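You operate a simulated robot arm through the tools that you are given. There is no shell and no other tool.

Carry out the task below with a simulated robot arm. There is one attempt and no reset: what you move stays moved.

Task
Put things in order on the platform under the open cupboard. At the end: the silver red-lid tumbler is on the red saucer; the white cartridge stands where the teal powder scoop stood; the clear salt pot stands where the white cartridge stood; the teal powder scoop stands where the silver red-lid tumbler stood; whatever was shut is shut again. Leave all else as you found it, and nothing knocked over. Set down upright: red-lid tumbler.

Only the result counts: the job must be done as asked and must still hold three seconds after the hand-in. Knocking over, shifting, dropping, spilling or breaking anything else fails it. A push-on lid holds only when it is set on centred and level and pressed home; a screw cap is set on level and turned clockwise until tight.

Robot
A 7-joint arm with a two-finger parallel gripper, fixed in place. Base frame: the origin is at the foot of the arm, x ahead of it, y to its left, z up; the work surface is at about z = 0. Units: mm, degrees, N and s.
With the tool pointing down near the work surface it reaches from about 240 to 620 mm from the base axis. Its first joint turns from -66.0 to 66.0 degrees. Payload 2.6 kg.
The tool frame sits at the grasp point between the pads (the TCP): z along the fingers, y along the line on which they close. The tips reach 30 mm beyond it. The gripper opens to 94 mm. The fingers are 28 mm wide and 10 mm thick; the gripper's body (50 by 96 mm) begins 55 mm behind the TCP.
Orientation is told as [roll, pitch, yaw] about the base's x, y, z axes, in that order, counted from this pose: with the fingers straight down and closing along the base's y, the tool's x points along the base's -x, its y along +y and its z along -z.

Tools
- The arm moves only by the tool drive_tool. Its argument "increments" is text: rows parted by semicolons, each of 7 numbers parted by spaces: the turn, a rotation vector about the tool's x, y, z in units of 90 degrees (1.0 is 90 degrees), then the shift along the tool's x, y, z in units of 100 mm (1.0 is 100 mm), then the gripper command, from -1 (shut) to 1 (fully open), values between in proportion. In form: ax ay az x y z grip; .... A call has 1 to 20 rows; each row is the pose to reach, as a shift and turn from the pose commanded when the call began, along the tool's axes at that moment. A call with a number of a shift or a turn outside -1 to 1 is refused whole. Rows are played at 5 a second. More than 50 mm and 8.6 degrees between two rows, or a gripper value outside its range, and nothing of the call is played. Where a pose cannot be reached the arm comes as near as it can. A force on the tool above 40 N (or 10 N above the force at the start of the call, whichever is more), or a blocked arm, ends the call early, and 0.2 s more pass. Each finger travels about 72 mm/s and halts on what it meets, pressing with about 24 N; the grip force reading is that of the motor and also rises with nothing between the fingers. The clock runs only during rows and for 0.2 s after the last one: add rows that repeat a pose to give the fingers time. It gives the time, the measured TCP pose, the force on the tool (base axes), the opening and the grip force at its end, in the units of the frame above (readings bear some noise), with the torque about the TCP (base axes, N m) and any sound that the robot's microphone picked up.
- Cameras (640 x 400 px; columns grow to the right, rows downward): "scene" is fixed at [34.5, 431.7, 559.1]; the picture's right is [-0.77, -0.63, 0.00], its down [-0.39, 0.48, -0.78] and it looks along [0.50, -0.61, -0.62] (base axes); focal length 310 px, centre (320, 200). "wrist" rides on the gripper at [76, 14, -102] in the tool frame; the picture's right is [-0.18, 0.98, 0.00], its down [-0.75, -0.14, -0.64] and it looks along [-0.63, -0.12, 0.77] (tool axes); focal length 243 px, centre (320, 200). There is no depth. A picture from a camera that has moved, and an enlarged one, comes with that camera's place and axes in the base frame and with its lens.
- capture(camera): a new picture of that camera. No time passes.
- zoom(camera, box): a new picture of the part [left, top, right, bottom] of that camera's present view, enlarged. No time passes.
- sign_off(): hands the job in; it is judged then, once.

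Places have to be worked out from the pictures, the camera data and where the tool is seen. Open the gripper and draw the arm clear of the work before you hand the job in, unless the task says otherwise.

The tools are called after "Call:" by a JSON object that holds its "fn" and its "kwargs". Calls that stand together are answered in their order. drive_tool: Moves the arm, as the interface text tells. Its arguments: {"type":"object","properties":{"increments":{"type":"string"}},"required":["increments"]} The other tools are called the same way: capture (camera) takes a picture; zoom (camera, box) takes an enlarged picture of a part of a camera's view; sign_off () hands the job in.

At the start:

```text
clock: 0.0
tool_pos: [412.5, -45.8, 298.8]
tcp_rot: [-0.1, 0.0, 0.1]
force: [0.7, 0.2, 0.2]
torque: [-0.03, -0.05, 0.02]
opening: 93.9
gripper_force: 0.1
```

scene: 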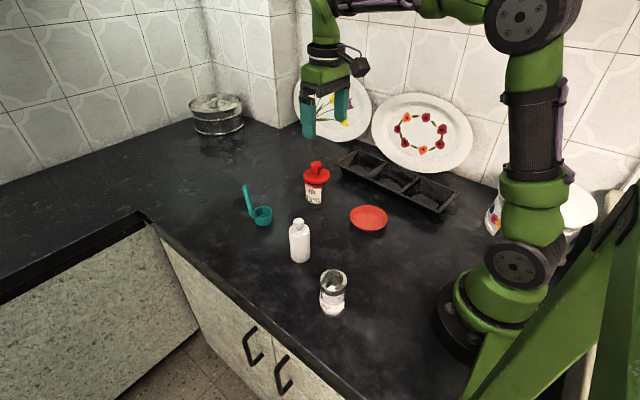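
wrist: 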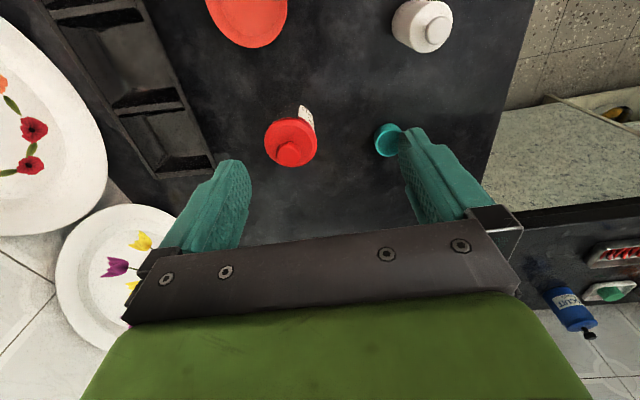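

I start by looking closely at the objects on the counter from both cameras.

Call:
{"fn": "zoom", "kwargs": {"camera": "scene", "box": [220, 140, 420, 265]}}

Call:
{"fn": "zoom", "kwargs": {"camera": "scene", "box": [260, 200, 420, 330]}}

Call:
{"fn": "zoom", "kwargs": {"camera": "wrist", "box": [180, 0, 500, 200]}}

```text
3.20 times, centred on (320, 202) of scene
camera zoom: at [34.5, 431.7, 559.1], right [-0.77, -0.63, 0.0], down [-0.39, 0.48, -0.78], along [0.5, -0.61, -0.62], focal length 992 px, centre (320, 192)
```

zoom: 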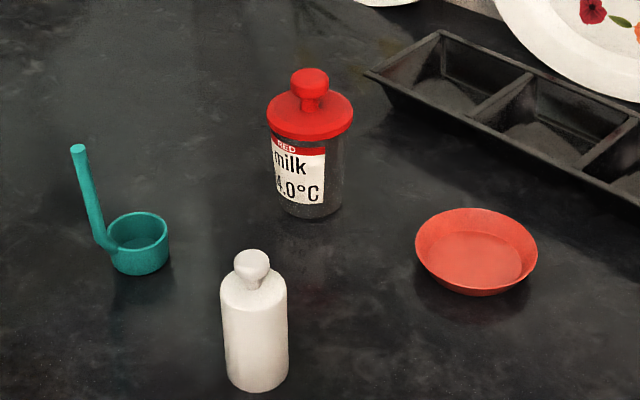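

```text
3.08 times, centred on (340, 265) of scene
camera zoom: at [34.5, 431.7, 559.1], right [-0.77, -0.63, 0.0], down [-0.39, 0.48, -0.78], along [0.5, -0.61, -0.62], focal length 954 px, centre (258, 0)
```

zoom: 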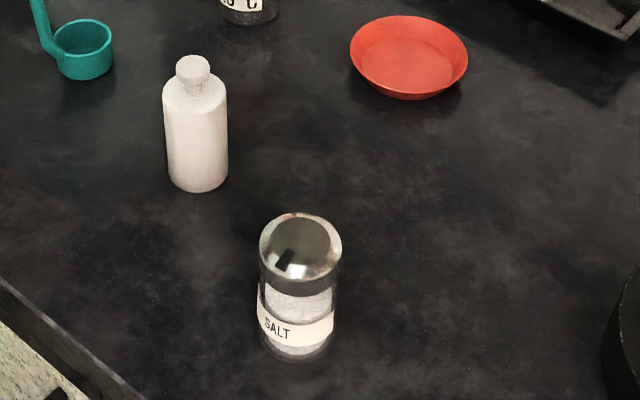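

```text
2.00 times, centred on (340, 100) of wrist
camera zoom: at [335.3, -31.4, 401.4], right [0.18, 0.98, 0.0], down [0.75, -0.14, 0.64], along [0.63, -0.12, -0.77], focal length 485 px, centre (280, 400)
```

zoom: 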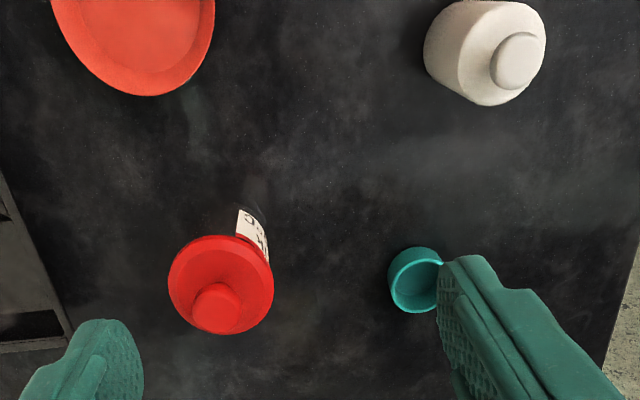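

The scene and wrist views agree to a few mm: tumbler near (485,-102), scoop cup near (543,46), cartridge near (386,76), salt near (240,139) and saucer near (320,-127). I'll zoom in further to refine positions and shapes.

Call:
{"fn": "zoom", "kwargs": {"camera": "scene", "box": [285, 150, 349, 214]}}

Call:
{"fn": "zoom", "kwargs": {"camera": "scene", "box": [228, 176, 292, 240]}}

Call:
{"fn": "zoom", "kwargs": {"camera": "scene", "box": [270, 210, 334, 274]}}

Call:
{"fn": "zoom", "kwargs": {"camera": "scene", "box": [300, 258, 364, 322]}}

Call:
{"fn": "zoom", "kwargs": {"camera": "scene", "box": [336, 186, 400, 250]}}

Call:
{"fn": "zoom", "kwargs": {"camera": "scene", "box": [280, 0, 400, 150]}}

```text
6.25 times, centred on (317, 182) of scene
camera zoom: at [34.5, 431.7, 559.1], right [-0.77, -0.63, 0.0], down [-0.39, 0.48, -0.78], along [0.5, -0.61, -0.62], focal length 1938 px, centre (339, 312)
```

zoom: 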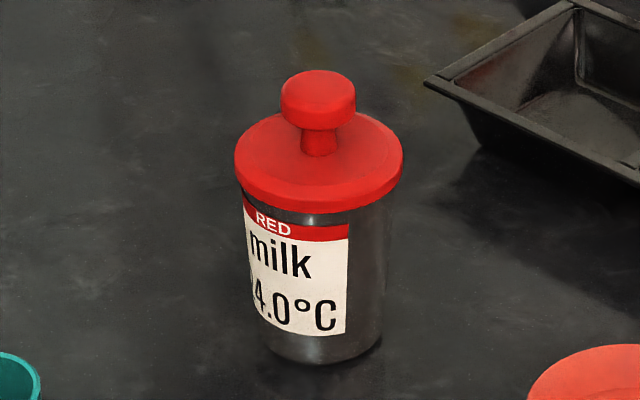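

```text
6.25 times, centred on (260, 208) of scene
camera zoom: at [34.5, 431.7, 559.1], right [-0.77, -0.63, 0.0], down [-0.39, 0.48, -0.78], along [0.5, -0.61, -0.62], focal length 1938 px, centre (695, 150)
```

zoom: 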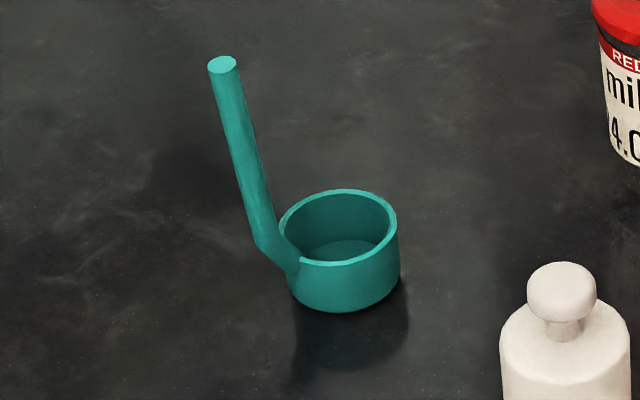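

```text
6.25 times, centred on (302, 242) of scene
camera zoom: at [34.5, 431.7, 559.1], right [-0.77, -0.63, 0.0], down [-0.39, 0.48, -0.78], along [0.5, -0.61, -0.62], focal length 1938 px, centre (432, -62)
```

zoom: 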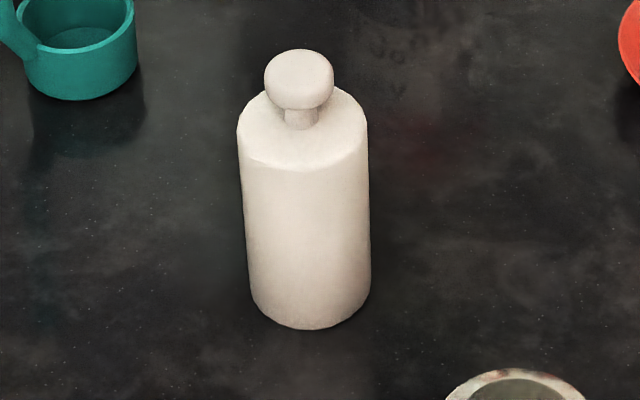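

```text
6.25 times, centred on (332, 290) of scene
camera zoom: at [34.5, 431.7, 559.1], right [-0.77, -0.63, 0.0], down [-0.39, 0.48, -0.78], along [0.5, -0.61, -0.62], focal length 1938 px, centre (245, -362)
```

zoom: 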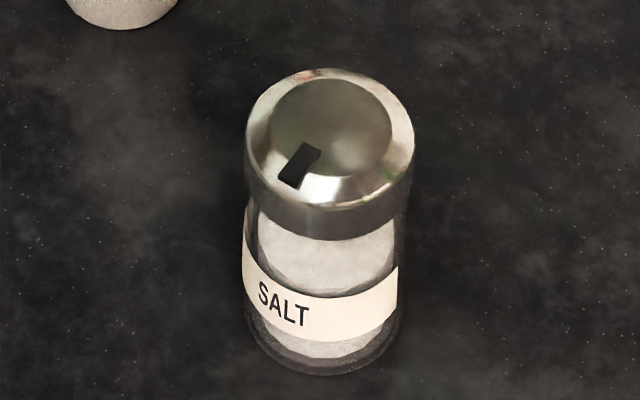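

```text
6.25 times, centred on (368, 218) of scene
camera zoom: at [34.5, 431.7, 559.1], right [-0.77, -0.63, 0.0], down [-0.39, 0.48, -0.78], along [0.5, -0.61, -0.62], focal length 1938 px, centre (20, 88)
```

zoom: 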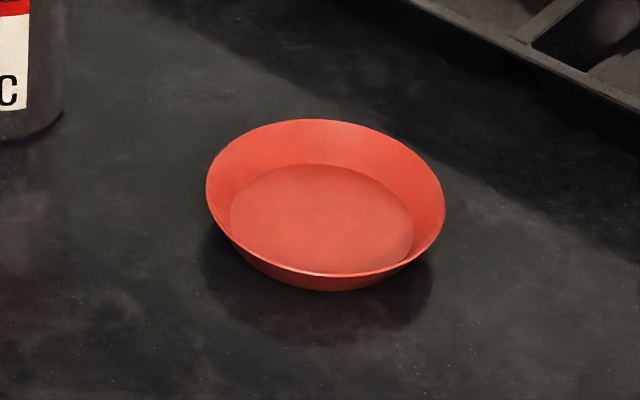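

```text
2.67 times, centred on (340, 75) of scene
camera zoom: at [34.5, 431.7, 559.1], right [-0.77, -0.63, 0.0], down [-0.39, 0.48, -0.78], along [0.5, -0.61, -0.62], focal length 827 px, centre (267, 533)
```

zoom: 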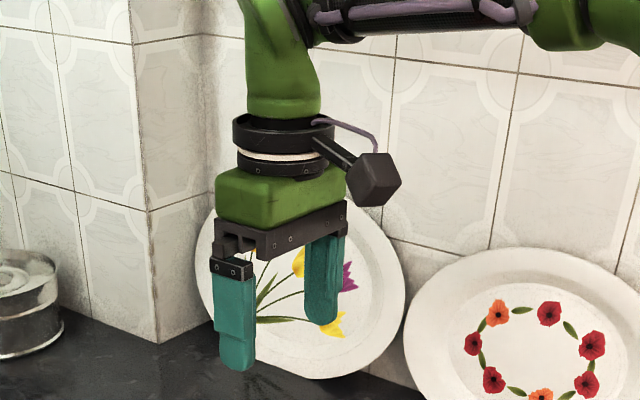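

The tumbler has a steel body of about 60 mm under an overhanging lid of about 73 mm with a knob at z of about 128. Gripping straight down would catch the lid, so I want a tilted grip on the body. I'll first turn the tool +90° in yaw at a safe height to test reach and look around.

Call:
{"fn": "drive_tool", "kwargs": {"increments": "0 0 -0.09 0 0 0 1; 0 0 -0.18 0 0 0 1; 0 0 -0.27 0 0 0 1; 0 0 -0.36 0 0 0 1; 0 0 -0.45 0 0 0 1; 0 0 -0.54 0 0 0 1; 0 0 -0.63 0 0 0 1; 0 0 -0.72 0 0 0 1; 0 0 -0.81 0 0 0 1; 0 0 -0.90 0 0 0 1; 0 0 -0.98 0 0 0 1; 0 0 -1 0 0 0 1"}}

```text
clock: 2.6
tool_pos: [411.8, -45.4, 299.0]
tcp_rot: [0.0, 0.0, 90.1]
force: [-0.3, 0.2, 0.7]
torque: [0.01, 0.0, 0.01]
opening: 93.8
gripper_force: 0.1
```

Yaw +90 was reached exactly. I'll take pictures from here to refine the scoop and the rest.

Call:
{"fn": "capture", "kwargs": {"camera": "wrist"}}

Call:
{"fn": "capture", "kwargs": {"camera": "scene"}}

```text
taken
camera wrist: at [397.3, -122.5, 401.4], right [-0.98, 0.18, 0.0], down [0.14, 0.75, 0.64], along [0.12, 0.63, -0.77], focal length 243 px, centre (320, 200)
```

wrist: 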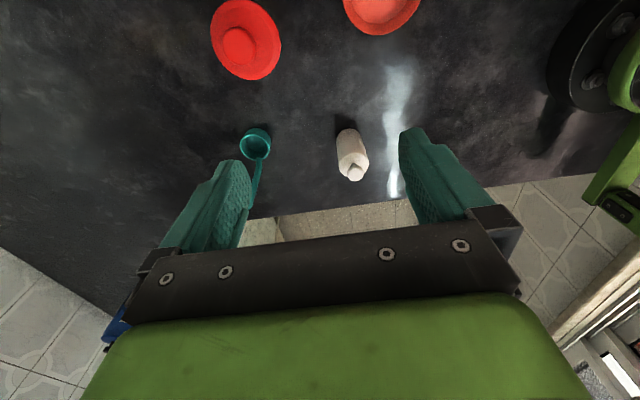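

```text
taken
```

scene: 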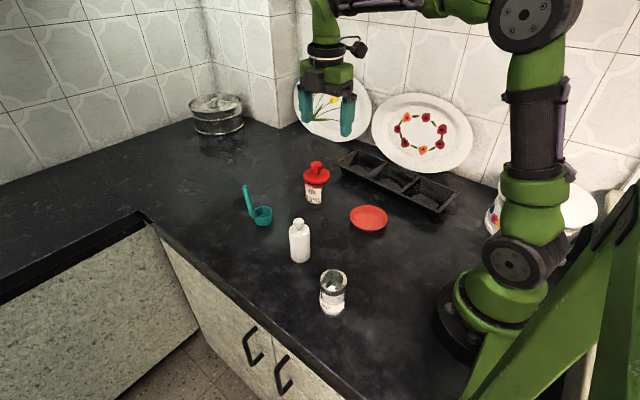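

Next I tilt the fingers about 48° toward -y (camera side up) while moving to over the tumbler area, still high, to check this pose is reachable.

Call:
{"fn": "drive_tool", "kwargs": {"increments": "0 0.09 0 0.0 -0.15 0 1; 0 0.18 0 0.0 -0.3 0 1; 0 0.27 0 0 -0.45 0 1; 0 0.36 0 0 -0.6 0 1; 0 0.45 0 0 -0.73 0 1; 0 0.533 0 0 -0.73 0 1; 0 0.533 0 0 -0.73 0 1"}}

Call:
{"fn": "capture", "kwargs": {"camera": "wrist"}}

Call:
{"fn": "capture", "kwargs": {"camera": "scene"}}

```text
clock: 4.2
tool_pos: [484.8, -45.3, 300.9]
tcp_rot: [0.0, 48.1, 90.1]
force: [-0.6, -0.4, 0.3]
torque: [0.0, 0.0, -0.01]
opening: 94.1
gripper_force: 0.0
```

```text
taken
camera wrist: at [469.9, -20.3, 425.1], right [-0.98, 0.12, -0.14], down [0.14, 0.98, -0.13], along [0.12, -0.15, -0.98], focal length 243 px, centre (320, 200)
```

wrist: 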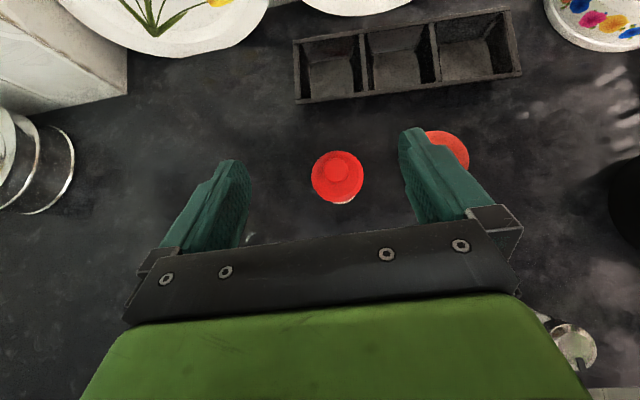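

```text
taken
```

scene: 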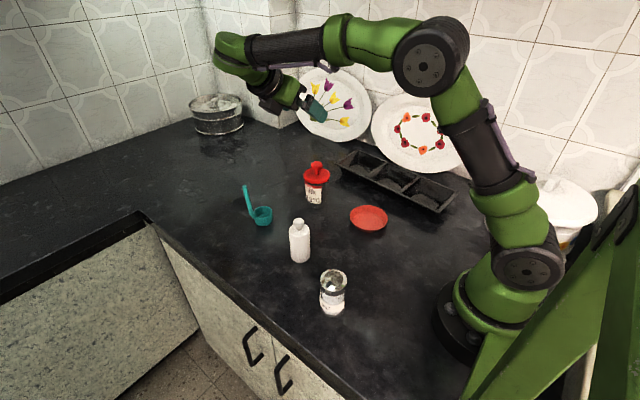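

The pose was reached exactly. This nearly vertical view is good for pinning down the tumbler, saucer and the rest, so I zoom in on them.

Call:
{"fn": "zoom", "kwargs": {"camera": "wrist", "box": [290, 130, 386, 226]}}

Call:
{"fn": "zoom", "kwargs": {"camera": "wrist", "box": [390, 100, 486, 196]}}

```text
4.17 times, centred on (338, 178) of wrist
camera zoom: at [469.9, -20.3, 425.1], right [-0.98, 0.12, -0.14], down [0.14, 0.98, -0.13], along [0.12, -0.15, -0.98], focal length 1011 px, centre (245, 292)
```

zoom: 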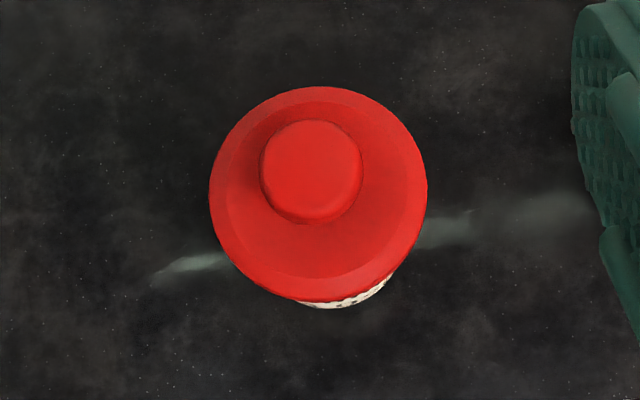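

```text
4.17 times, centred on (438, 148) of wrist
camera zoom: at [469.9, -20.3, 425.1], right [-0.98, 0.12, -0.14], down [0.14, 0.98, -0.13], along [0.12, -0.15, -0.98], focal length 1011 px, centre (-172, 417)
```

zoom: 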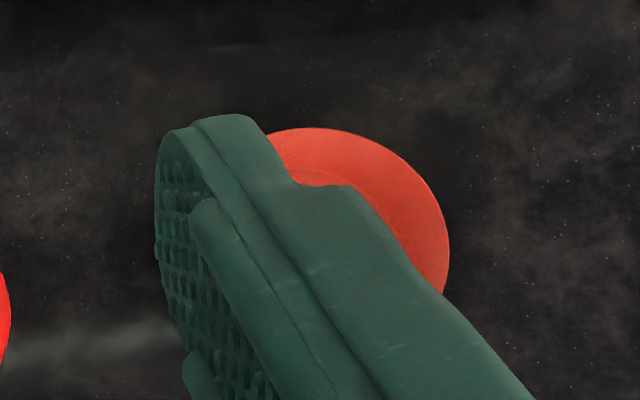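

The tumbler axis works out at (482,-100.5), with lid diameter 73 mm. I descend toward a stand-off point 80 mm back along the tool axis from the grasp, in two halves.

Call:
{"fn": "drive_tool", "kwargs": {"increments": "0 0 0 -0.195 0.004 0.142 1; 0 0 0 -0.39 0.007 0.285 1; 0 0 0 -0.585 0.01 0.427 1; 0 0 0 -0.779 0.014 0.569 1; 0 0 0 -0.779 0.014 0.569 1"}}

Call:
{"fn": "capture", "kwargs": {"camera": "scene"}}

Call:
{"fn": "capture", "kwargs": {"camera": "wrist"}}

```text
clock: 5.4
tool_pos: [483.4, -35.5, 202.0]
tcp_rot: [0.1, 48.0, 89.9]
force: [-0.5, 0.3, -0.5]
torque: [0.05, -0.03, 0.02]
opening: 94.1
gripper_force: 0.1
```

```text
taken
```

scene: 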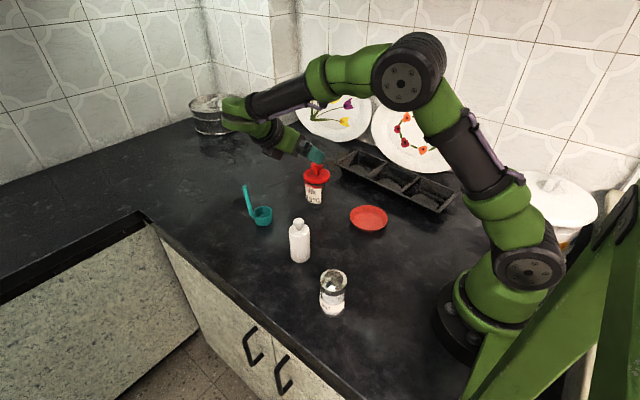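

```text
taken
camera wrist: at [468.1, -10.5, 326.8], right [-0.98, 0.12, -0.14], down [0.14, 0.98, -0.13], along [0.12, -0.15, -0.98], focal length 243 px, centre (320, 200)
```

wrist: 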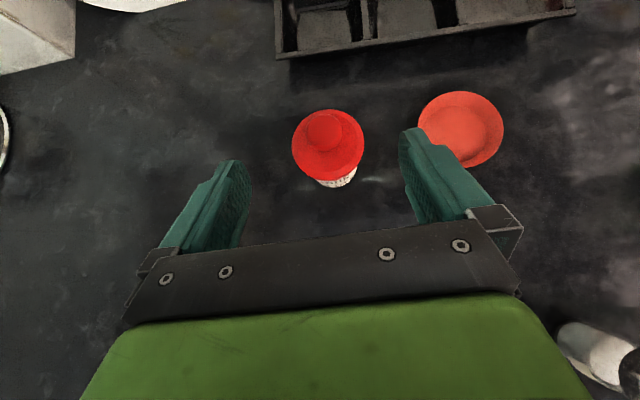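

All clear so far. I continue to the stand-off point (482,-26,109).

Call:
{"fn": "drive_tool", "kwargs": {"increments": "0 0 0 -0.2 0.004 0.14 1; 0 0 0 -0.4 0.007 0.28 1; 0 0 0 -0.6 0.01 0.42 1; 0 0 0 -0.755 0.014 0.55 1; 0 0 0 -0.755 0.014 0.55 1"}}

Call:
{"fn": "capture", "kwargs": {"camera": "scene"}}

Call:
{"fn": "capture", "kwargs": {"camera": "wrist"}}

```text
clock: 6.6
tool_pos: [481.3, -27.3, 108.9]
tcp_rot: [-0.1, 48.1, 90.0]
force: [-0.1, 0.3, 0.2]
torque: [-0.01, 0.02, -0.01]
opening: 94.0
gripper_force: 0.1
```

```text
taken
```

scene: 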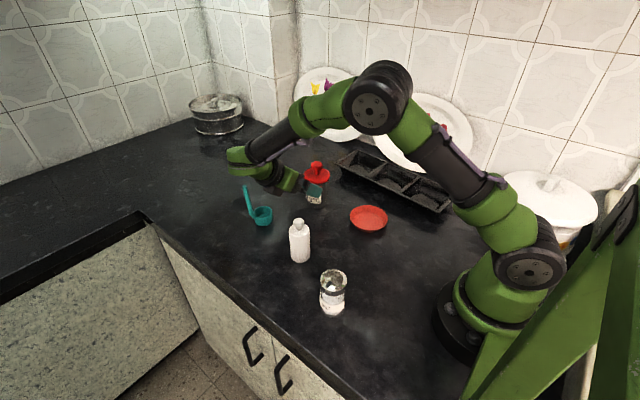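

```text
taken
camera wrist: at [467.1, -1.0, 234.7], right [-0.98, 0.12, -0.14], down [0.14, 0.98, -0.13], along [0.12, -0.15, -0.98], focal length 243 px, centre (320, 200)
```

wrist: 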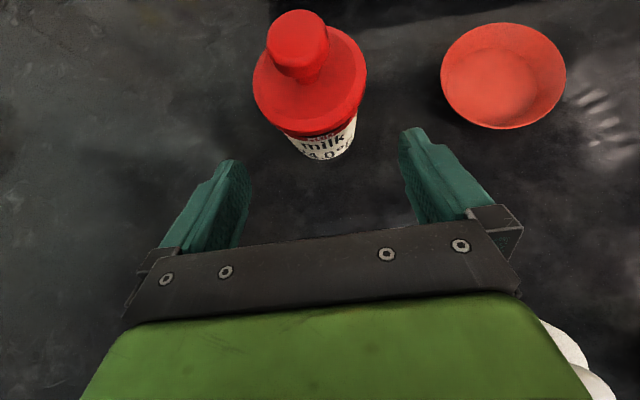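

The lid is well centred between the fingers (axis at x of about 481.5). I advance along the tool axis to the grasp pose and check before closing.

Call:
{"fn": "drive_tool", "kwargs": {"increments": "0 0 0 -0.003 -0.003 0.2 1; 0 0 0 -0.005 -0.005 0.4 1; 0 0 0 -0.007 -0.005 0.6 1; 0 0 0 -0.009 -0.005 0.79 1; 0 0 0 -0.009 -0.005 0.79 1"}}

Call:
{"fn": "capture", "kwargs": {"camera": "wrist"}}

Call:
{"fn": "zoom", "kwargs": {"camera": "scene", "box": [210, 120, 370, 240]}}

```text
clock: 7.8
tool_pos: [482.2, -85.4, 56.2]
tcp_rot: [0.0, 48.0, 90.0]
force: [0.3, 0.9, -0.3]
torque: [-0.01, -0.03, -0.03]
opening: 94.1
gripper_force: 0.1
```

```text
taken
camera wrist: at [468.3, -59.4, 181.4], right [-0.98, 0.12, -0.14], down [0.14, 0.98, -0.13], along [0.12, -0.15, -0.98], focal length 243 px, centre (320, 200)
```

wrist: 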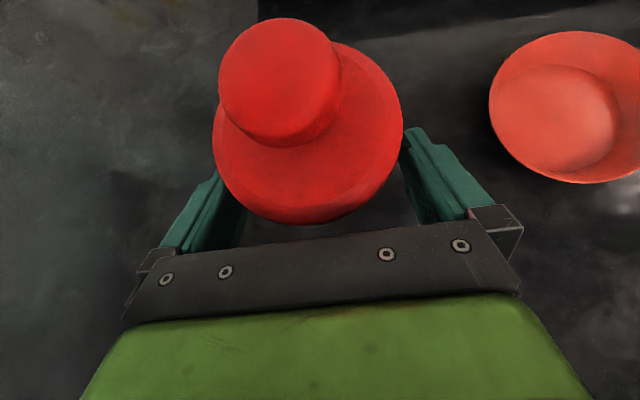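

```text
3.33 times, centred on (290, 180) of scene
camera zoom: at [34.5, 431.7, 559.1], right [-0.77, -0.63, 0.0], down [-0.39, 0.48, -0.78], along [0.5, -0.61, -0.62], focal length 1034 px, centre (420, 267)
```

zoom: 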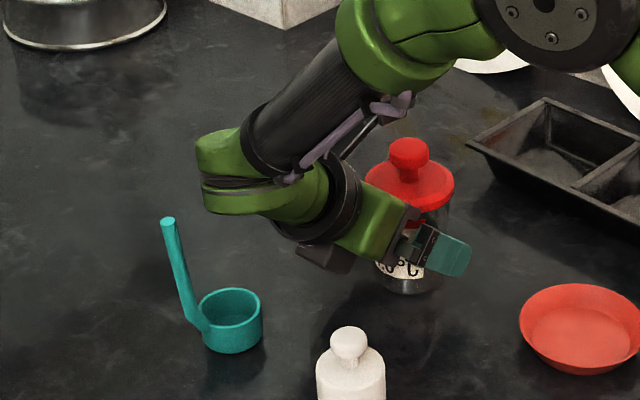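

The fingers straddle the body below the lid, and the palm clears it. I close the gripper now.

Call:
{"fn": "drive_tool", "kwargs": {"increments": "0 0 0 0 0 0 0.5; 0 0 0 0 0 0 0.2; 0 0 0 0 0 0 -0.2; 0 0 0 0 0 0 -1; 0 0 0 0 0 0 -1; 0 0 0 0 0 0 -1"}}

Call:
{"fn": "capture", "kwargs": {"camera": "wrist"}}

Call:
{"fn": "zoom", "kwargs": {"camera": "scene", "box": [270, 140, 350, 220]}}

```text
clock: 9.2
tool_pos: [482.3, -84.2, 56.3]
tcp_rot: [0.0, 48.0, 90.0]
force: [0.1, -0.7, 0.3]
torque: [-0.01, -0.04, -0.01]
opening: 66.8
gripper_force: 24.2
```

```text
taken
camera wrist: at [468.4, -59.1, 181.6], right [-0.98, 0.12, -0.14], down [0.14, 0.98, -0.13], along [0.12, -0.15, -0.98], focal length 243 px, centre (320, 200)
```

wrist: 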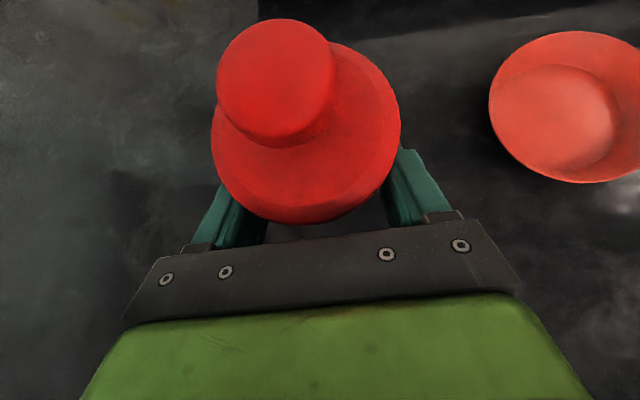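

```text
5.00 times, centred on (310, 180) of scene
camera zoom: at [34.5, 431.7, 559.1], right [-0.77, -0.63, 0.0], down [-0.39, 0.48, -0.78], along [0.5, -0.61, -0.62], focal length 1551 px, centre (370, 300)
```

zoom: 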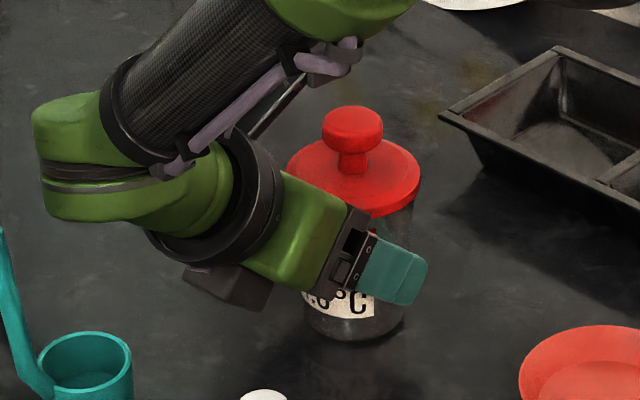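

The grip stopped at 66.8 mm with 24 N on the body. I test-lift 12 mm straight up and look.

Call:
{"fn": "drive_tool", "kwargs": {"increments": "0 0 0 0.03 0 -0.027 -1; 0 0 0 0.06 0 -0.053 -1; 0 0 0 0.09 0 -0.08 -1; 0 0 0 0.09 0 -0.08 -1"}}

Call:
{"fn": "zoom", "kwargs": {"camera": "scene", "box": [270, 140, 350, 220]}}

Call:
{"fn": "capture", "kwargs": {"camera": "wrist"}}

```text
clock: 10.2
tool_pos: [483.1, -85.0, 68.3]
tcp_rot: [0.1, 48.0, 90.1]
force: [0.0, 0.1, -3.5]
torque: [0.04, 0.0, -0.01]
opening: 66.4
gripper_force: 24.0
```

```text
5.00 times, centred on (310, 180) of scene
camera zoom: at [34.6, 431.7, 559.1], right [-0.77, -0.63, 0.0], down [-0.39, 0.48, -0.78], along [0.5, -0.61, -0.62], focal length 1551 px, centre (370, 300)
```

zoom: 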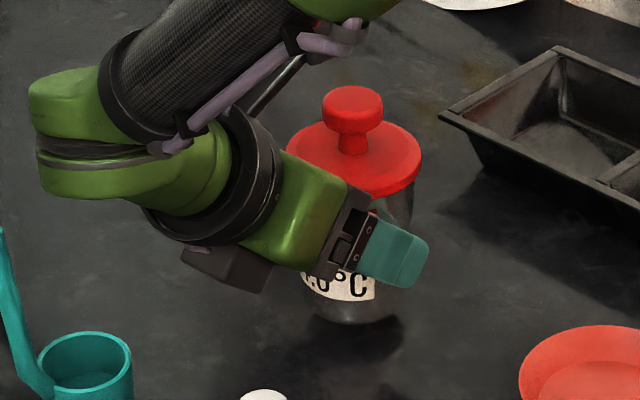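

```text
taken
camera wrist: at [468.0, -58.9, 193.9], right [-0.98, 0.12, -0.14], down [0.14, 0.98, -0.13], along [0.12, -0.15, -0.98], focal length 243 px, centre (320, 200)
```

wrist: 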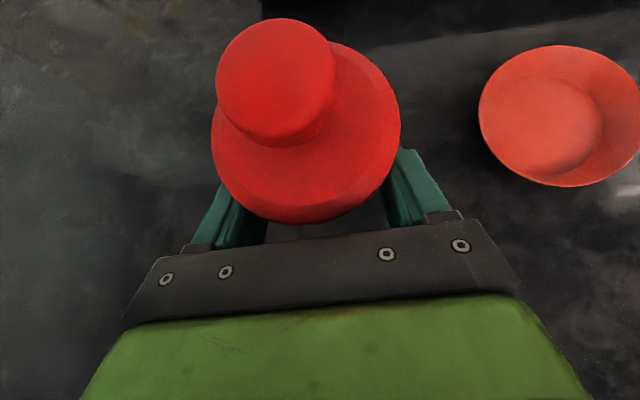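

Lifted cleanly: 3.5 N of weight, tumbler upright with its lid seated. I raise it further and carry it toward -x at moderate speed.

Call:
{"fn": "drive_tool", "kwargs": {"increments": "0 0 0 0.129 0 -0.116 -1; 0 0 0 0.258 0 -0.231 -1; 0 0 0 0.387 0 -0.347 -1; 0 0 0 0.387 0.15 -0.347 -1; 0 0 0 0.387 0.32 -0.347 -1; 0 0 0 0.387 0.49 -0.347 -1; 0 0 0 0.387 0.66 -0.347 -1; 0 0 0 0.387 0.8 -0.347 -1; 0 0 0 0.387 0.8 -0.347 -1"}}

Call:
{"fn": "capture", "kwargs": {"camera": "scene"}}

Call:
{"fn": "capture", "kwargs": {"camera": "wrist"}}

```text
clock: 12.2
tool_pos: [402.8, -85.0, 120.1]
tcp_rot: [0.0, 48.0, 90.1]
force: [0.3, 0.0, -3.2]
torque: [0.03, -0.02, 0.0]
opening: 66.4
gripper_force: 23.7
```

```text
taken
```

scene: 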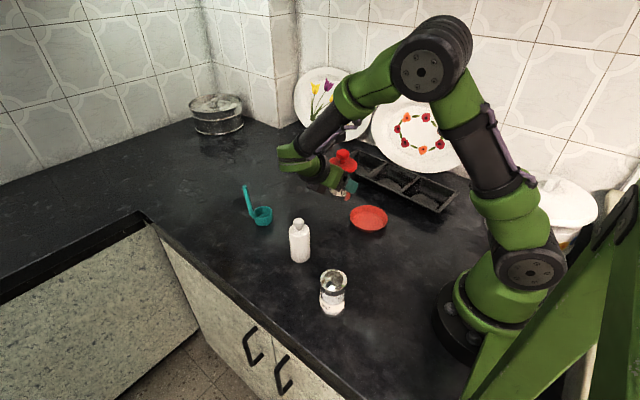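

```text
taken
camera wrist: at [387.1, -59.9, 245.8], right [-0.98, 0.12, -0.14], down [0.14, 0.98, -0.13], along [0.12, -0.15, -0.98], focal length 243 px, centre (320, 200)
```

wrist: 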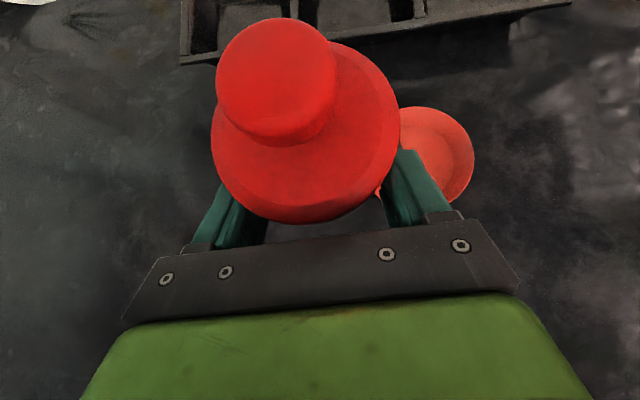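

Carrying well. I continue the remaining 82 mm in -x and 23 mm in -y to hover over the saucer.

Call:
{"fn": "drive_tool", "kwargs": {"increments": "0 0 0 0.03 0.17 0.03 -1; 0 0 0 0.06 0.34 0.07 -1; 0 0 0 0.1 0.51 0.11 -1; 0 0 0 0.13 0.68 0.15 -1; 0 0 0 0.154 0.823 0.171 -1; 0 0 0 0.154 0.823 0.171 -1"}}

Call:
{"fn": "capture", "kwargs": {"camera": "scene"}}

Call:
{"fn": "capture", "kwargs": {"camera": "wrist"}}

```text
clock: 13.6
tool_pos: [319.3, -107.7, 121.7]
tcp_rot: [0.0, 48.1, 89.9]
force: [-0.1, -0.1, -3.5]
torque: [0.07, -0.02, 0.01]
opening: 66.3
gripper_force: 24.2
```

```text
taken
```

scene: 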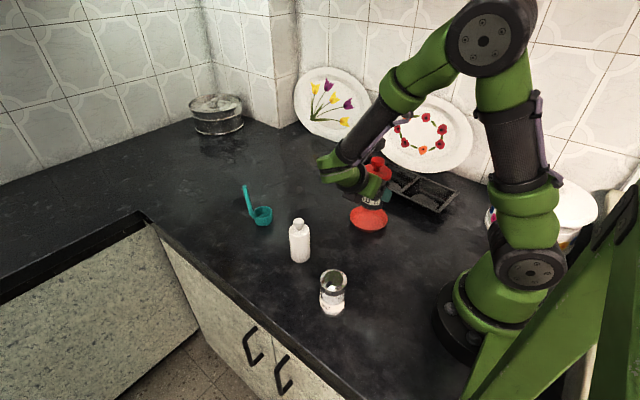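

```text
taken
camera wrist: at [304.7, -82.2, 245.6], right [-0.98, 0.12, -0.14], down [0.14, 0.98, -0.13], along [0.12, -0.15, -0.98], focal length 243 px, centre (320, 200)
```

wrist: 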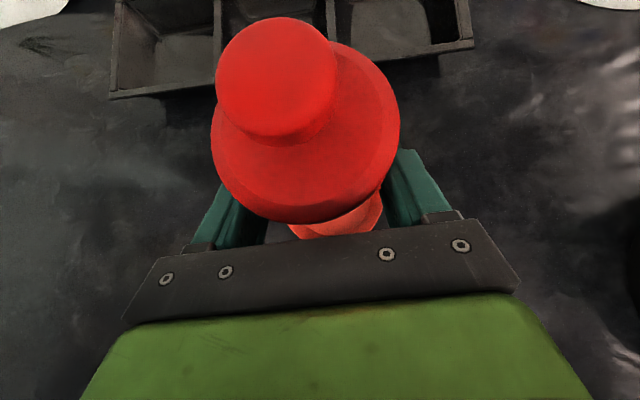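

The tumbler hovers over the saucer. I zoom in on the scene view to check alignment before lowering.

Call:
{"fn": "zoom", "kwargs": {"camera": "scene", "box": [330, 150, 410, 240]}}

Call:
{"fn": "zoom", "kwargs": {"camera": "wrist", "box": [200, 0, 440, 250]}}

```text
4.44 times, centred on (370, 195) of scene
camera zoom: at [34.5, 431.7, 559.1], right [-0.77, -0.63, 0.0], down [-0.39, 0.48, -0.78], along [0.5, -0.61, -0.62], focal length 1378 px, centre (98, 222)
```

zoom: 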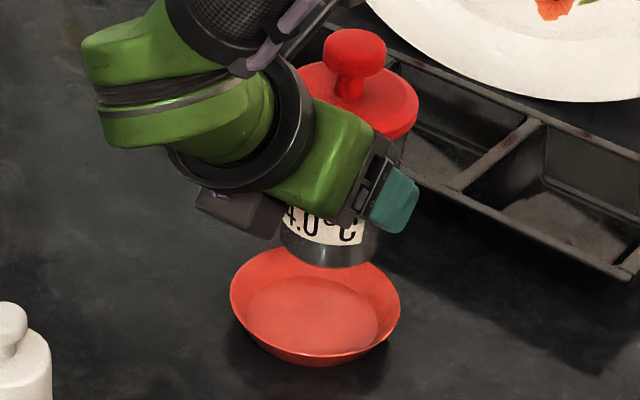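

```text
1.60 times, centred on (320, 125) of wrist
camera zoom: at [304.7, -82.2, 245.6], right [-0.98, 0.12, -0.14], down [0.14, 0.98, -0.13], along [0.12, -0.15, -0.98], focal length 388 px, centre (320, 320)
```

zoom: 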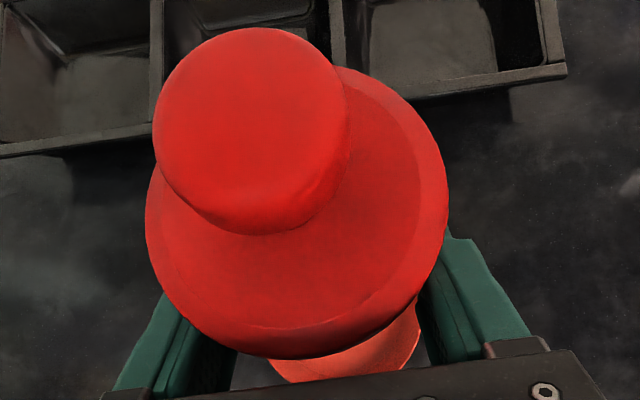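

Alignment is within about 2 mm. I apply a small correction (+1.7 x, -1.3 y) and lower to about 5 mm above the saucer floor.

Call:
{"fn": "drive_tool", "kwargs": {"increments": "0 0 0 -0.1 -0.01 0.1 -1; 0 0 0 -0.2 -0.017 0.19 -1; 0 0 0 -0.3 -0.017 0.28 -1; 0 0 0 -0.405 -0.017 0.382 -1; 0 0 0 -0.405 -0.017 0.382 -1"}}

Call:
{"fn": "zoom", "kwargs": {"camera": "scene", "box": [330, 150, 410, 240]}}

Call:
{"fn": "capture", "kwargs": {"camera": "wrist"}}

```text
clock: 14.8
tool_pos: [321.3, -107.2, 65.0]
tcp_rot: [0.0, 48.1, 90.0]
force: [0.6, -0.1, -2.8]
torque: [0.07, 0.0, -0.01]
opening: 66.2
gripper_force: 23.5
```

```text
4.44 times, centred on (370, 195) of scene
camera zoom: at [34.6, 431.7, 559.1], right [-0.77, -0.63, 0.0], down [-0.39, 0.48, -0.78], along [0.5, -0.61, -0.62], focal length 1378 px, centre (98, 222)
```

zoom: 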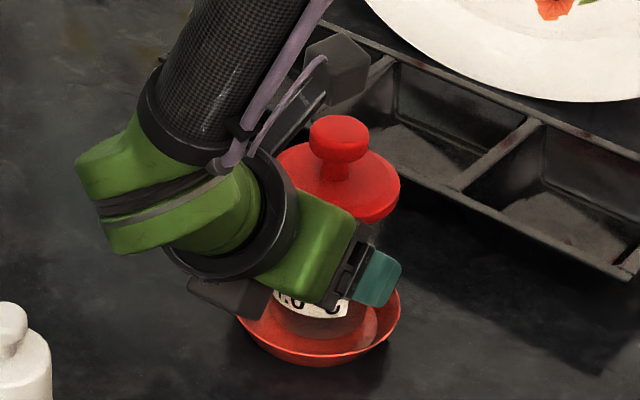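

```text
taken
camera wrist: at [307.3, -82.6, 190.5], right [-0.98, 0.12, -0.14], down [0.14, 0.98, -0.13], along [0.12, -0.15, -0.98], focal length 243 px, centre (320, 200)
```

wrist: 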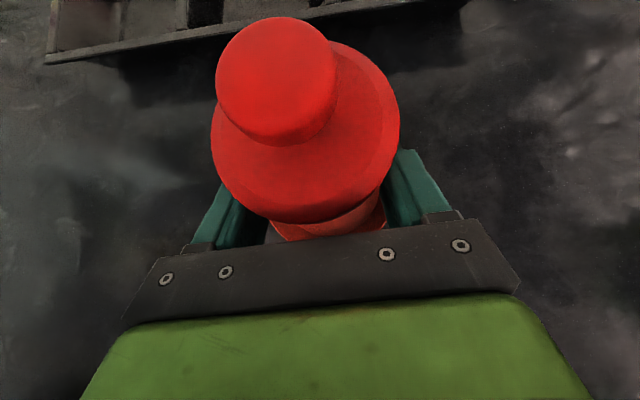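

Call:
{"fn": "zoom", "kwargs": {"camera": "scene", "box": [346, 190, 406, 240]}}

```text
8.00 times, centred on (376, 215) of scene
camera zoom: at [34.6, 431.7, 559.1], right [-0.77, -0.63, 0.0], down [-0.39, 0.48, -0.78], along [0.5, -0.61, -0.62], focal length 2481 px, centre (-128, 80)
```

zoom: 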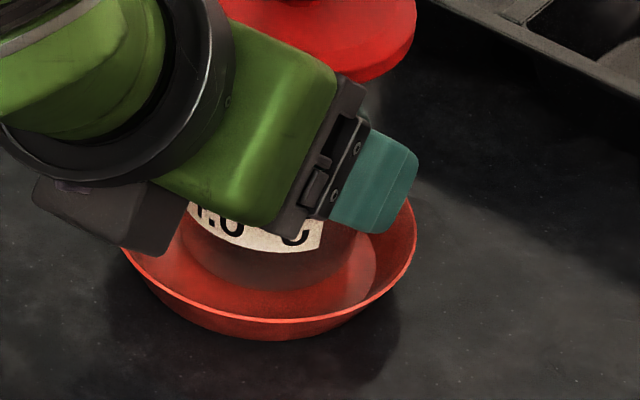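

Centred over the saucer floor. I lower gently in 1 mm rows, watching the force.

Call:
{"fn": "drive_tool", "kwargs": {"increments": "0 0 0 -0.0075 0 0.0067 -1; 0 0 0 -0.015 0 0.0134 -1; 0 0 0 -0.0223 0 0.02 -1; 0 0 0 -0.0223 0 0.02 -1"}}

```text
clock: 15.8
tool_pos: [321.0, -107.9, 61.3]
tcp_rot: [0.0, 48.0, 90.0]
force: [0.5, -0.2, -2.5]
torque: [0.08, -0.01, 0.02]
opening: 66.5
gripper_force: 23.7
```

Call:
{"fn": "drive_tool", "kwargs": {"increments": "0 0 0 -0.005 0 0.0045 -1; 0 0 0 -0.01 0 0.009 -1; 0 0 0 -0.015 0 0.0134 -1; 0 0 0 -0.015 0 0.0134 -1"}}

```text
clock: 16.8
tool_pos: [322.8, -107.7, 60.3]
tcp_rot: [0.0, 48.0, 89.9]
force: [-2.3, 2.5, 12.6]
torque: [-0.2, -0.01, 0.02]
opening: 66.0
gripper_force: 23.8
```

Contact was made at TCP z of about 60.3, so the saucer floor is about 4 mm. I relieve the preload slightly and then open.

Call:
{"fn": "drive_tool", "kwargs": {"increments": "0 0 0 0.003 0 -0.0027 -1; 0 0 0 0.007 0 -0.006 -1; 0 0 0 0.007 0 -0.006 -1"}}

```text
clock: 17.6
tool_pos: [321.3, -107.7, 60.9]
tcp_rot: [0.1, 47.9, 90.2]
force: [0.1, 0.5, -3.2]
torque: [0.03, -0.01, -0.01]
opening: 66.1
gripper_force: 24.2
```

Call:
{"fn": "drive_tool", "kwargs": {"increments": "0 0 0 -0.003 0 0.0027 -1; 0 0 0 -0.003 0 0.0027 -1; 0 0 0 -0.003 0 0.0027 0.45; 0 0 0 -0.003 0 0.0027 0.5; 0 0 0 -0.003 0 0.0027 0.6; 0 0 0 -0.003 0 0.0027 0.8; 0 0 0 -0.003 0 0.0027 1; 0 0 0 -0.003 0 0.0027 1; 0 0 0 -0.003 0 0.0027 1"}}

Call:
{"fn": "capture", "kwargs": {"camera": "wrist"}}

Call:
{"fn": "zoom", "kwargs": {"camera": "scene", "box": [330, 150, 410, 240]}}

```text
clock: 19.6
tool_pos: [321.4, -108.4, 61.3]
tcp_rot: [0.0, 48.0, 89.9]
force: [-0.4, 0.8, 0.6]
torque: [0.0, 0.01, 0.02]
opening: 93.9
gripper_force: 0.1
```

```text
taken
camera wrist: at [307.5, -83.3, 185.7], right [-0.98, 0.12, -0.14], down [0.14, 0.98, -0.13], along [0.12, -0.15, -0.98], focal length 243 px, centre (320, 200)
```

wrist: 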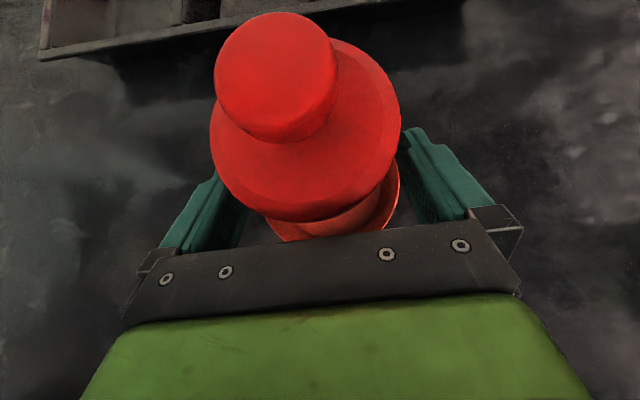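

```text
4.44 times, centred on (370, 195) of scene
camera zoom: at [34.5, 431.7, 559.1], right [-0.77, -0.63, 0.0], down [-0.39, 0.48, -0.78], along [0.5, -0.61, -0.62], focal length 1378 px, centre (98, 222)
```

zoom: 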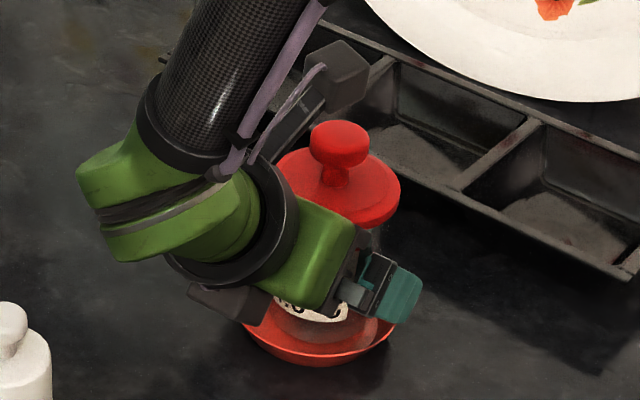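

Released and standing on the saucer. I back out straight along the tool axis.

Call:
{"fn": "drive_tool", "kwargs": {"increments": "0 0 0 0 0 -0.1 1; 0 0 0 0 0 -0.25 1; 0 0 0 0 0 -0.45 1; 0 0 0 0 0 -0.65 1; 0 0 0 0 0 -0.85 1; 0 0 0 0 0 -1 1; 0 0 0 0 0 -1 1"}}

Call:
{"fn": "capture", "kwargs": {"camera": "wrist"}}

Call:
{"fn": "capture", "kwargs": {"camera": "scene"}}

```text
clock: 21.2
tool_pos: [321.1, -34.4, 127.8]
tcp_rot: [0.0, 47.9, 90.1]
force: [0.0, 0.0, 0.0]
torque: [-0.01, -0.04, 0.0]
opening: 94.0
gripper_force: 0.0
```

```text
taken
camera wrist: at [306.6, -9.2, 252.6], right [-0.98, 0.12, -0.14], down [0.14, 0.98, -0.13], along [0.12, -0.15, -0.98], focal length 243 px, centre (320, 200)
```

wrist: 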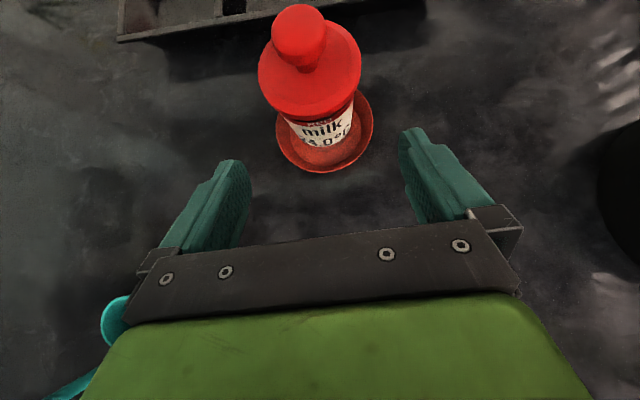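

```text
taken
```

scene: 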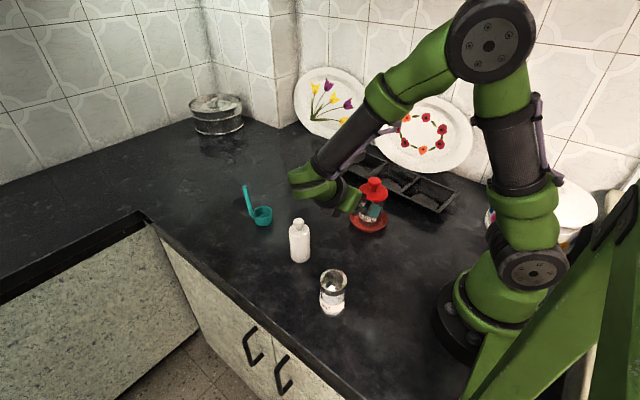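

The tumbler stands properly on the saucer. I rise straight up, then untilt the tool.

Call:
{"fn": "drive_tool", "kwargs": {"increments": "0 0 0 0.25 0 -0.22 1; 0 0 0 0.5 0 -0.445 1; 0 0 0 0.744 0 -0.668 1; 0 0 0 0.95 0 -0.853 1; 0 0 0 0.95 0 -0.853 1"}}

Call:
{"fn": "drive_tool", "kwargs": {"increments": "0 -0.09 0 0 -0.1 0 1; 0 -0.18 0 0 -0.2 0 1; 0 -0.27 0 0 -0.3 0 1; 0 -0.36 0 0 -0.4 0 1; 0 -0.45 0 0 -0.5 0 1; 0 -0.533 0 0 -0.6 0 1; 0 -0.533 0 0 -0.6 0 1"}}

Call:
{"fn": "capture", "kwargs": {"camera": "wrist"}}

Call:
{"fn": "capture", "kwargs": {"camera": "scene"}}

Call:
{"fn": "zoom", "kwargs": {"camera": "scene", "box": [330, 160, 410, 240]}}

```text
clock: 22.4
tool_pos: [321.4, -34.1, 255.8]
tcp_rot: [0.0, 48.1, 90.0]
force: [0.2, -0.1, 0.5]
torque: [0.0, 0.01, 0.02]
opening: 94.0
gripper_force: 0.0
```

```text
clock: 24.0
tool_pos: [381.5, -34.2, 254.8]
tcp_rot: [0.0, -0.1, 89.9]
force: [-0.2, 0.0, -0.3]
torque: [0.0, 0.02, 0.01]
opening: 93.8
gripper_force: 0.1
```

```text
taken
camera wrist: at [367.3, -110.3, 357.7], right [-0.98, 0.18, 0.0], down [0.14, 0.75, 0.64], along [0.12, 0.63, -0.77], focal length 243 px, centre (320, 200)
```

wrist: 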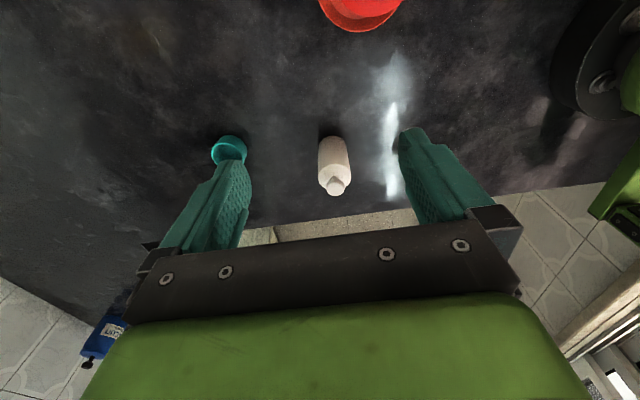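

```text
taken
```

scene: 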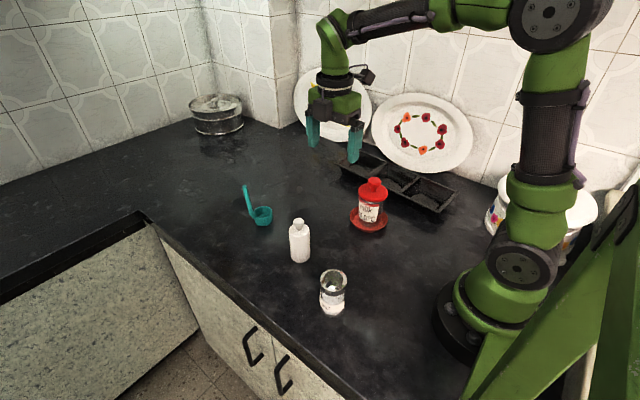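

```text
5.00 times, centred on (370, 200) of scene
camera zoom: at [34.5, 431.7, 559.1], right [-0.77, -0.63, 0.0], down [-0.39, 0.48, -0.78], along [0.5, -0.61, -0.62], focal length 1551 px, centre (70, 200)
```

zoom: 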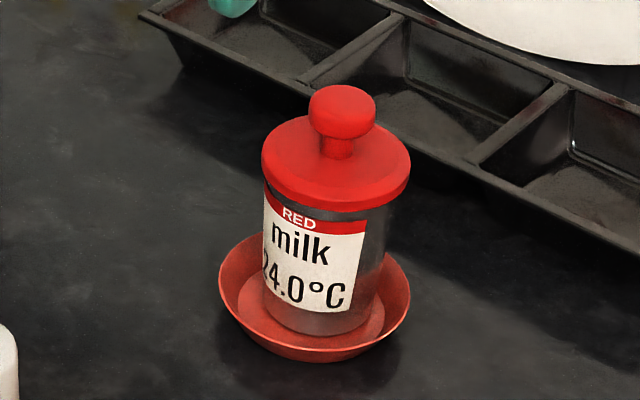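

The tumbler sits on the saucer, upright and lidded. Next I move the camera to look at the scoop.

Call:
{"fn": "drive_tool", "kwargs": {"increments": "0 0 0 0.05 -0.2 0 1; 0 0 0 0.1 -0.45 0 1; 0 0 0 0.15 -0.7 0 1; 0 0 0 0.2 -0.9 0 1; 0 0 0 0.258 -1 0 1"}}

Call:
{"fn": "drive_tool", "kwargs": {"increments": "0 0 0 0 -0.2 0 1; 0 0 0 0 -0.45 0 1; 0 0 0 0 -0.635 0 1; 0 0 0 0 -0.635 0 1"}}

Call:
{"fn": "capture", "kwargs": {"camera": "wrist"}}

Call:
{"fn": "zoom", "kwargs": {"camera": "wrist", "box": [280, 90, 400, 210]}}

```text
clock: 25.2
tool_pos: [482.5, -61.1, 254.4]
tcp_rot: [0.0, 0.0, 90.0]
force: [-0.2, -0.5, 0.8]
torque: [0.03, 0.01, -0.01]
opening: 94.1
gripper_force: 0.1
```

```text
clock: 26.2
tool_pos: [544.1, -59.1, 254.3]
tcp_rot: [0.0, 0.0, 90.0]
force: [0.2, -0.6, -0.2]
torque: [0.0, 0.01, -0.02]
opening: 93.9
gripper_force: 0.0
```

```text
taken
camera wrist: at [530.9, -135.3, 357.3], right [-0.98, 0.18, 0.0], down [0.14, 0.75, 0.64], along [0.12, 0.63, -0.77], focal length 243 px, centre (320, 200)
```

wrist: 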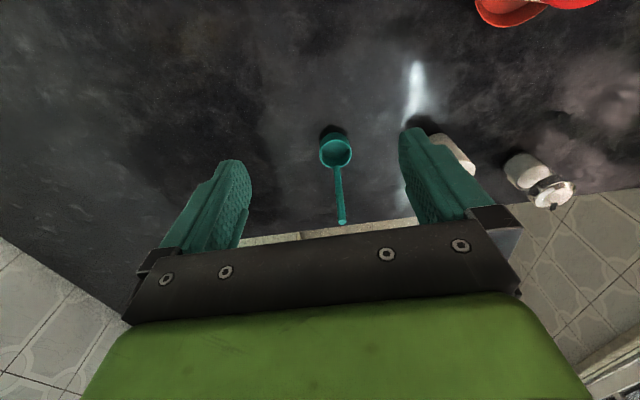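

```text
3.33 times, centred on (340, 150) of wrist
camera zoom: at [530.9, -135.3, 357.3], right [-0.98, 0.18, 0.0], down [0.14, 0.75, 0.64], along [0.12, 0.63, -0.77], focal length 809 px, centre (253, 367)
```

zoom: 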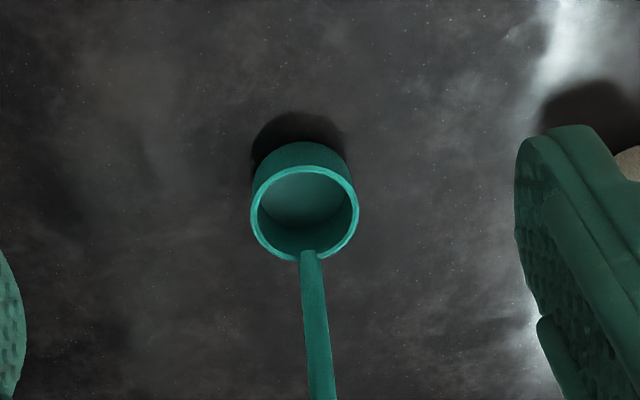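

Triangulating from both cameras, the scoop cup centre is at (543,47) with its rim at z of about 30. The handle is vertical at (545,87), reaching z of about 134. I'll grip the handle with a vertical tool closing along x, and move above it first.

Call:
{"fn": "drive_tool", "kwargs": {"increments": "0 0 0 -0.25 0 0 1; 0 0 0 -0.5 0 0 1; 0 0 0 -0.75 0 0 0.6; 0 0 0 -1 -0.005 0 0.4; 0 0 0 -1 -0.005 0 0.4"}}

Call:
{"fn": "drive_tool", "kwargs": {"increments": "0 0 0 -0.2 0 0.1 0.4; 0 0 0 -0.4 0 0.3 0.4; 0 0 0 -0.46 0 0.5 0.4; 0 0 0 -0.46 0 0.6 0.4; 0 0 0 -0.46 0 0.6 0.4"}}

Call:
{"fn": "capture", "kwargs": {"camera": "wrist"}}

Call:
{"fn": "capture", "kwargs": {"camera": "scene"}}

```text
clock: 27.4
tool_pos: [544.0, 39.8, 255.0]
tcp_rot: [0.0, 0.0, 90.0]
force: [0.1, -0.3, 0.0]
torque: [0.02, -0.02, 0.0]
opening: 65.7
gripper_force: 0.1
```

```text
clock: 28.6
tool_pos: [546.3, 85.3, 194.7]
tcp_rot: [0.0, 0.0, 90.0]
force: [-0.4, 0.3, 0.5]
torque: [-0.02, 0.02, 0.03]
opening: 65.8
gripper_force: 0.1
```

```text
taken
camera wrist: at [531.7, 10.0, 297.0], right [-0.98, 0.18, 0.0], down [0.14, 0.75, 0.64], along [0.12, 0.63, -0.77], focal length 243 px, centre (320, 200)
```

wrist: 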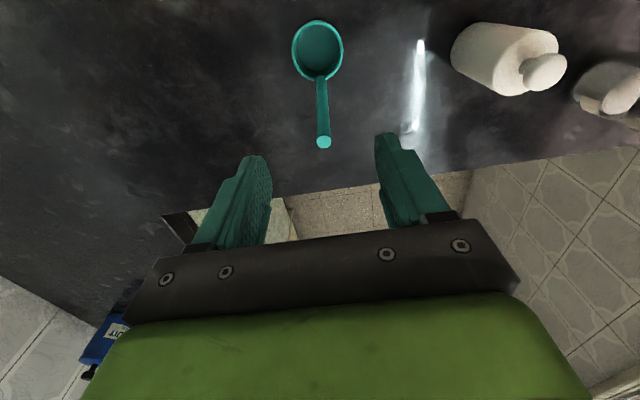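

```text
taken
```

scene: 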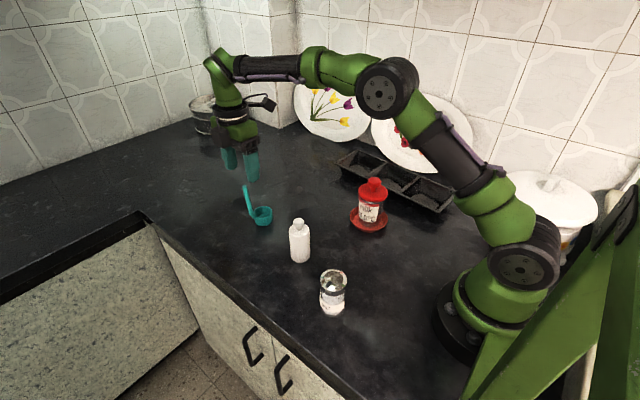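

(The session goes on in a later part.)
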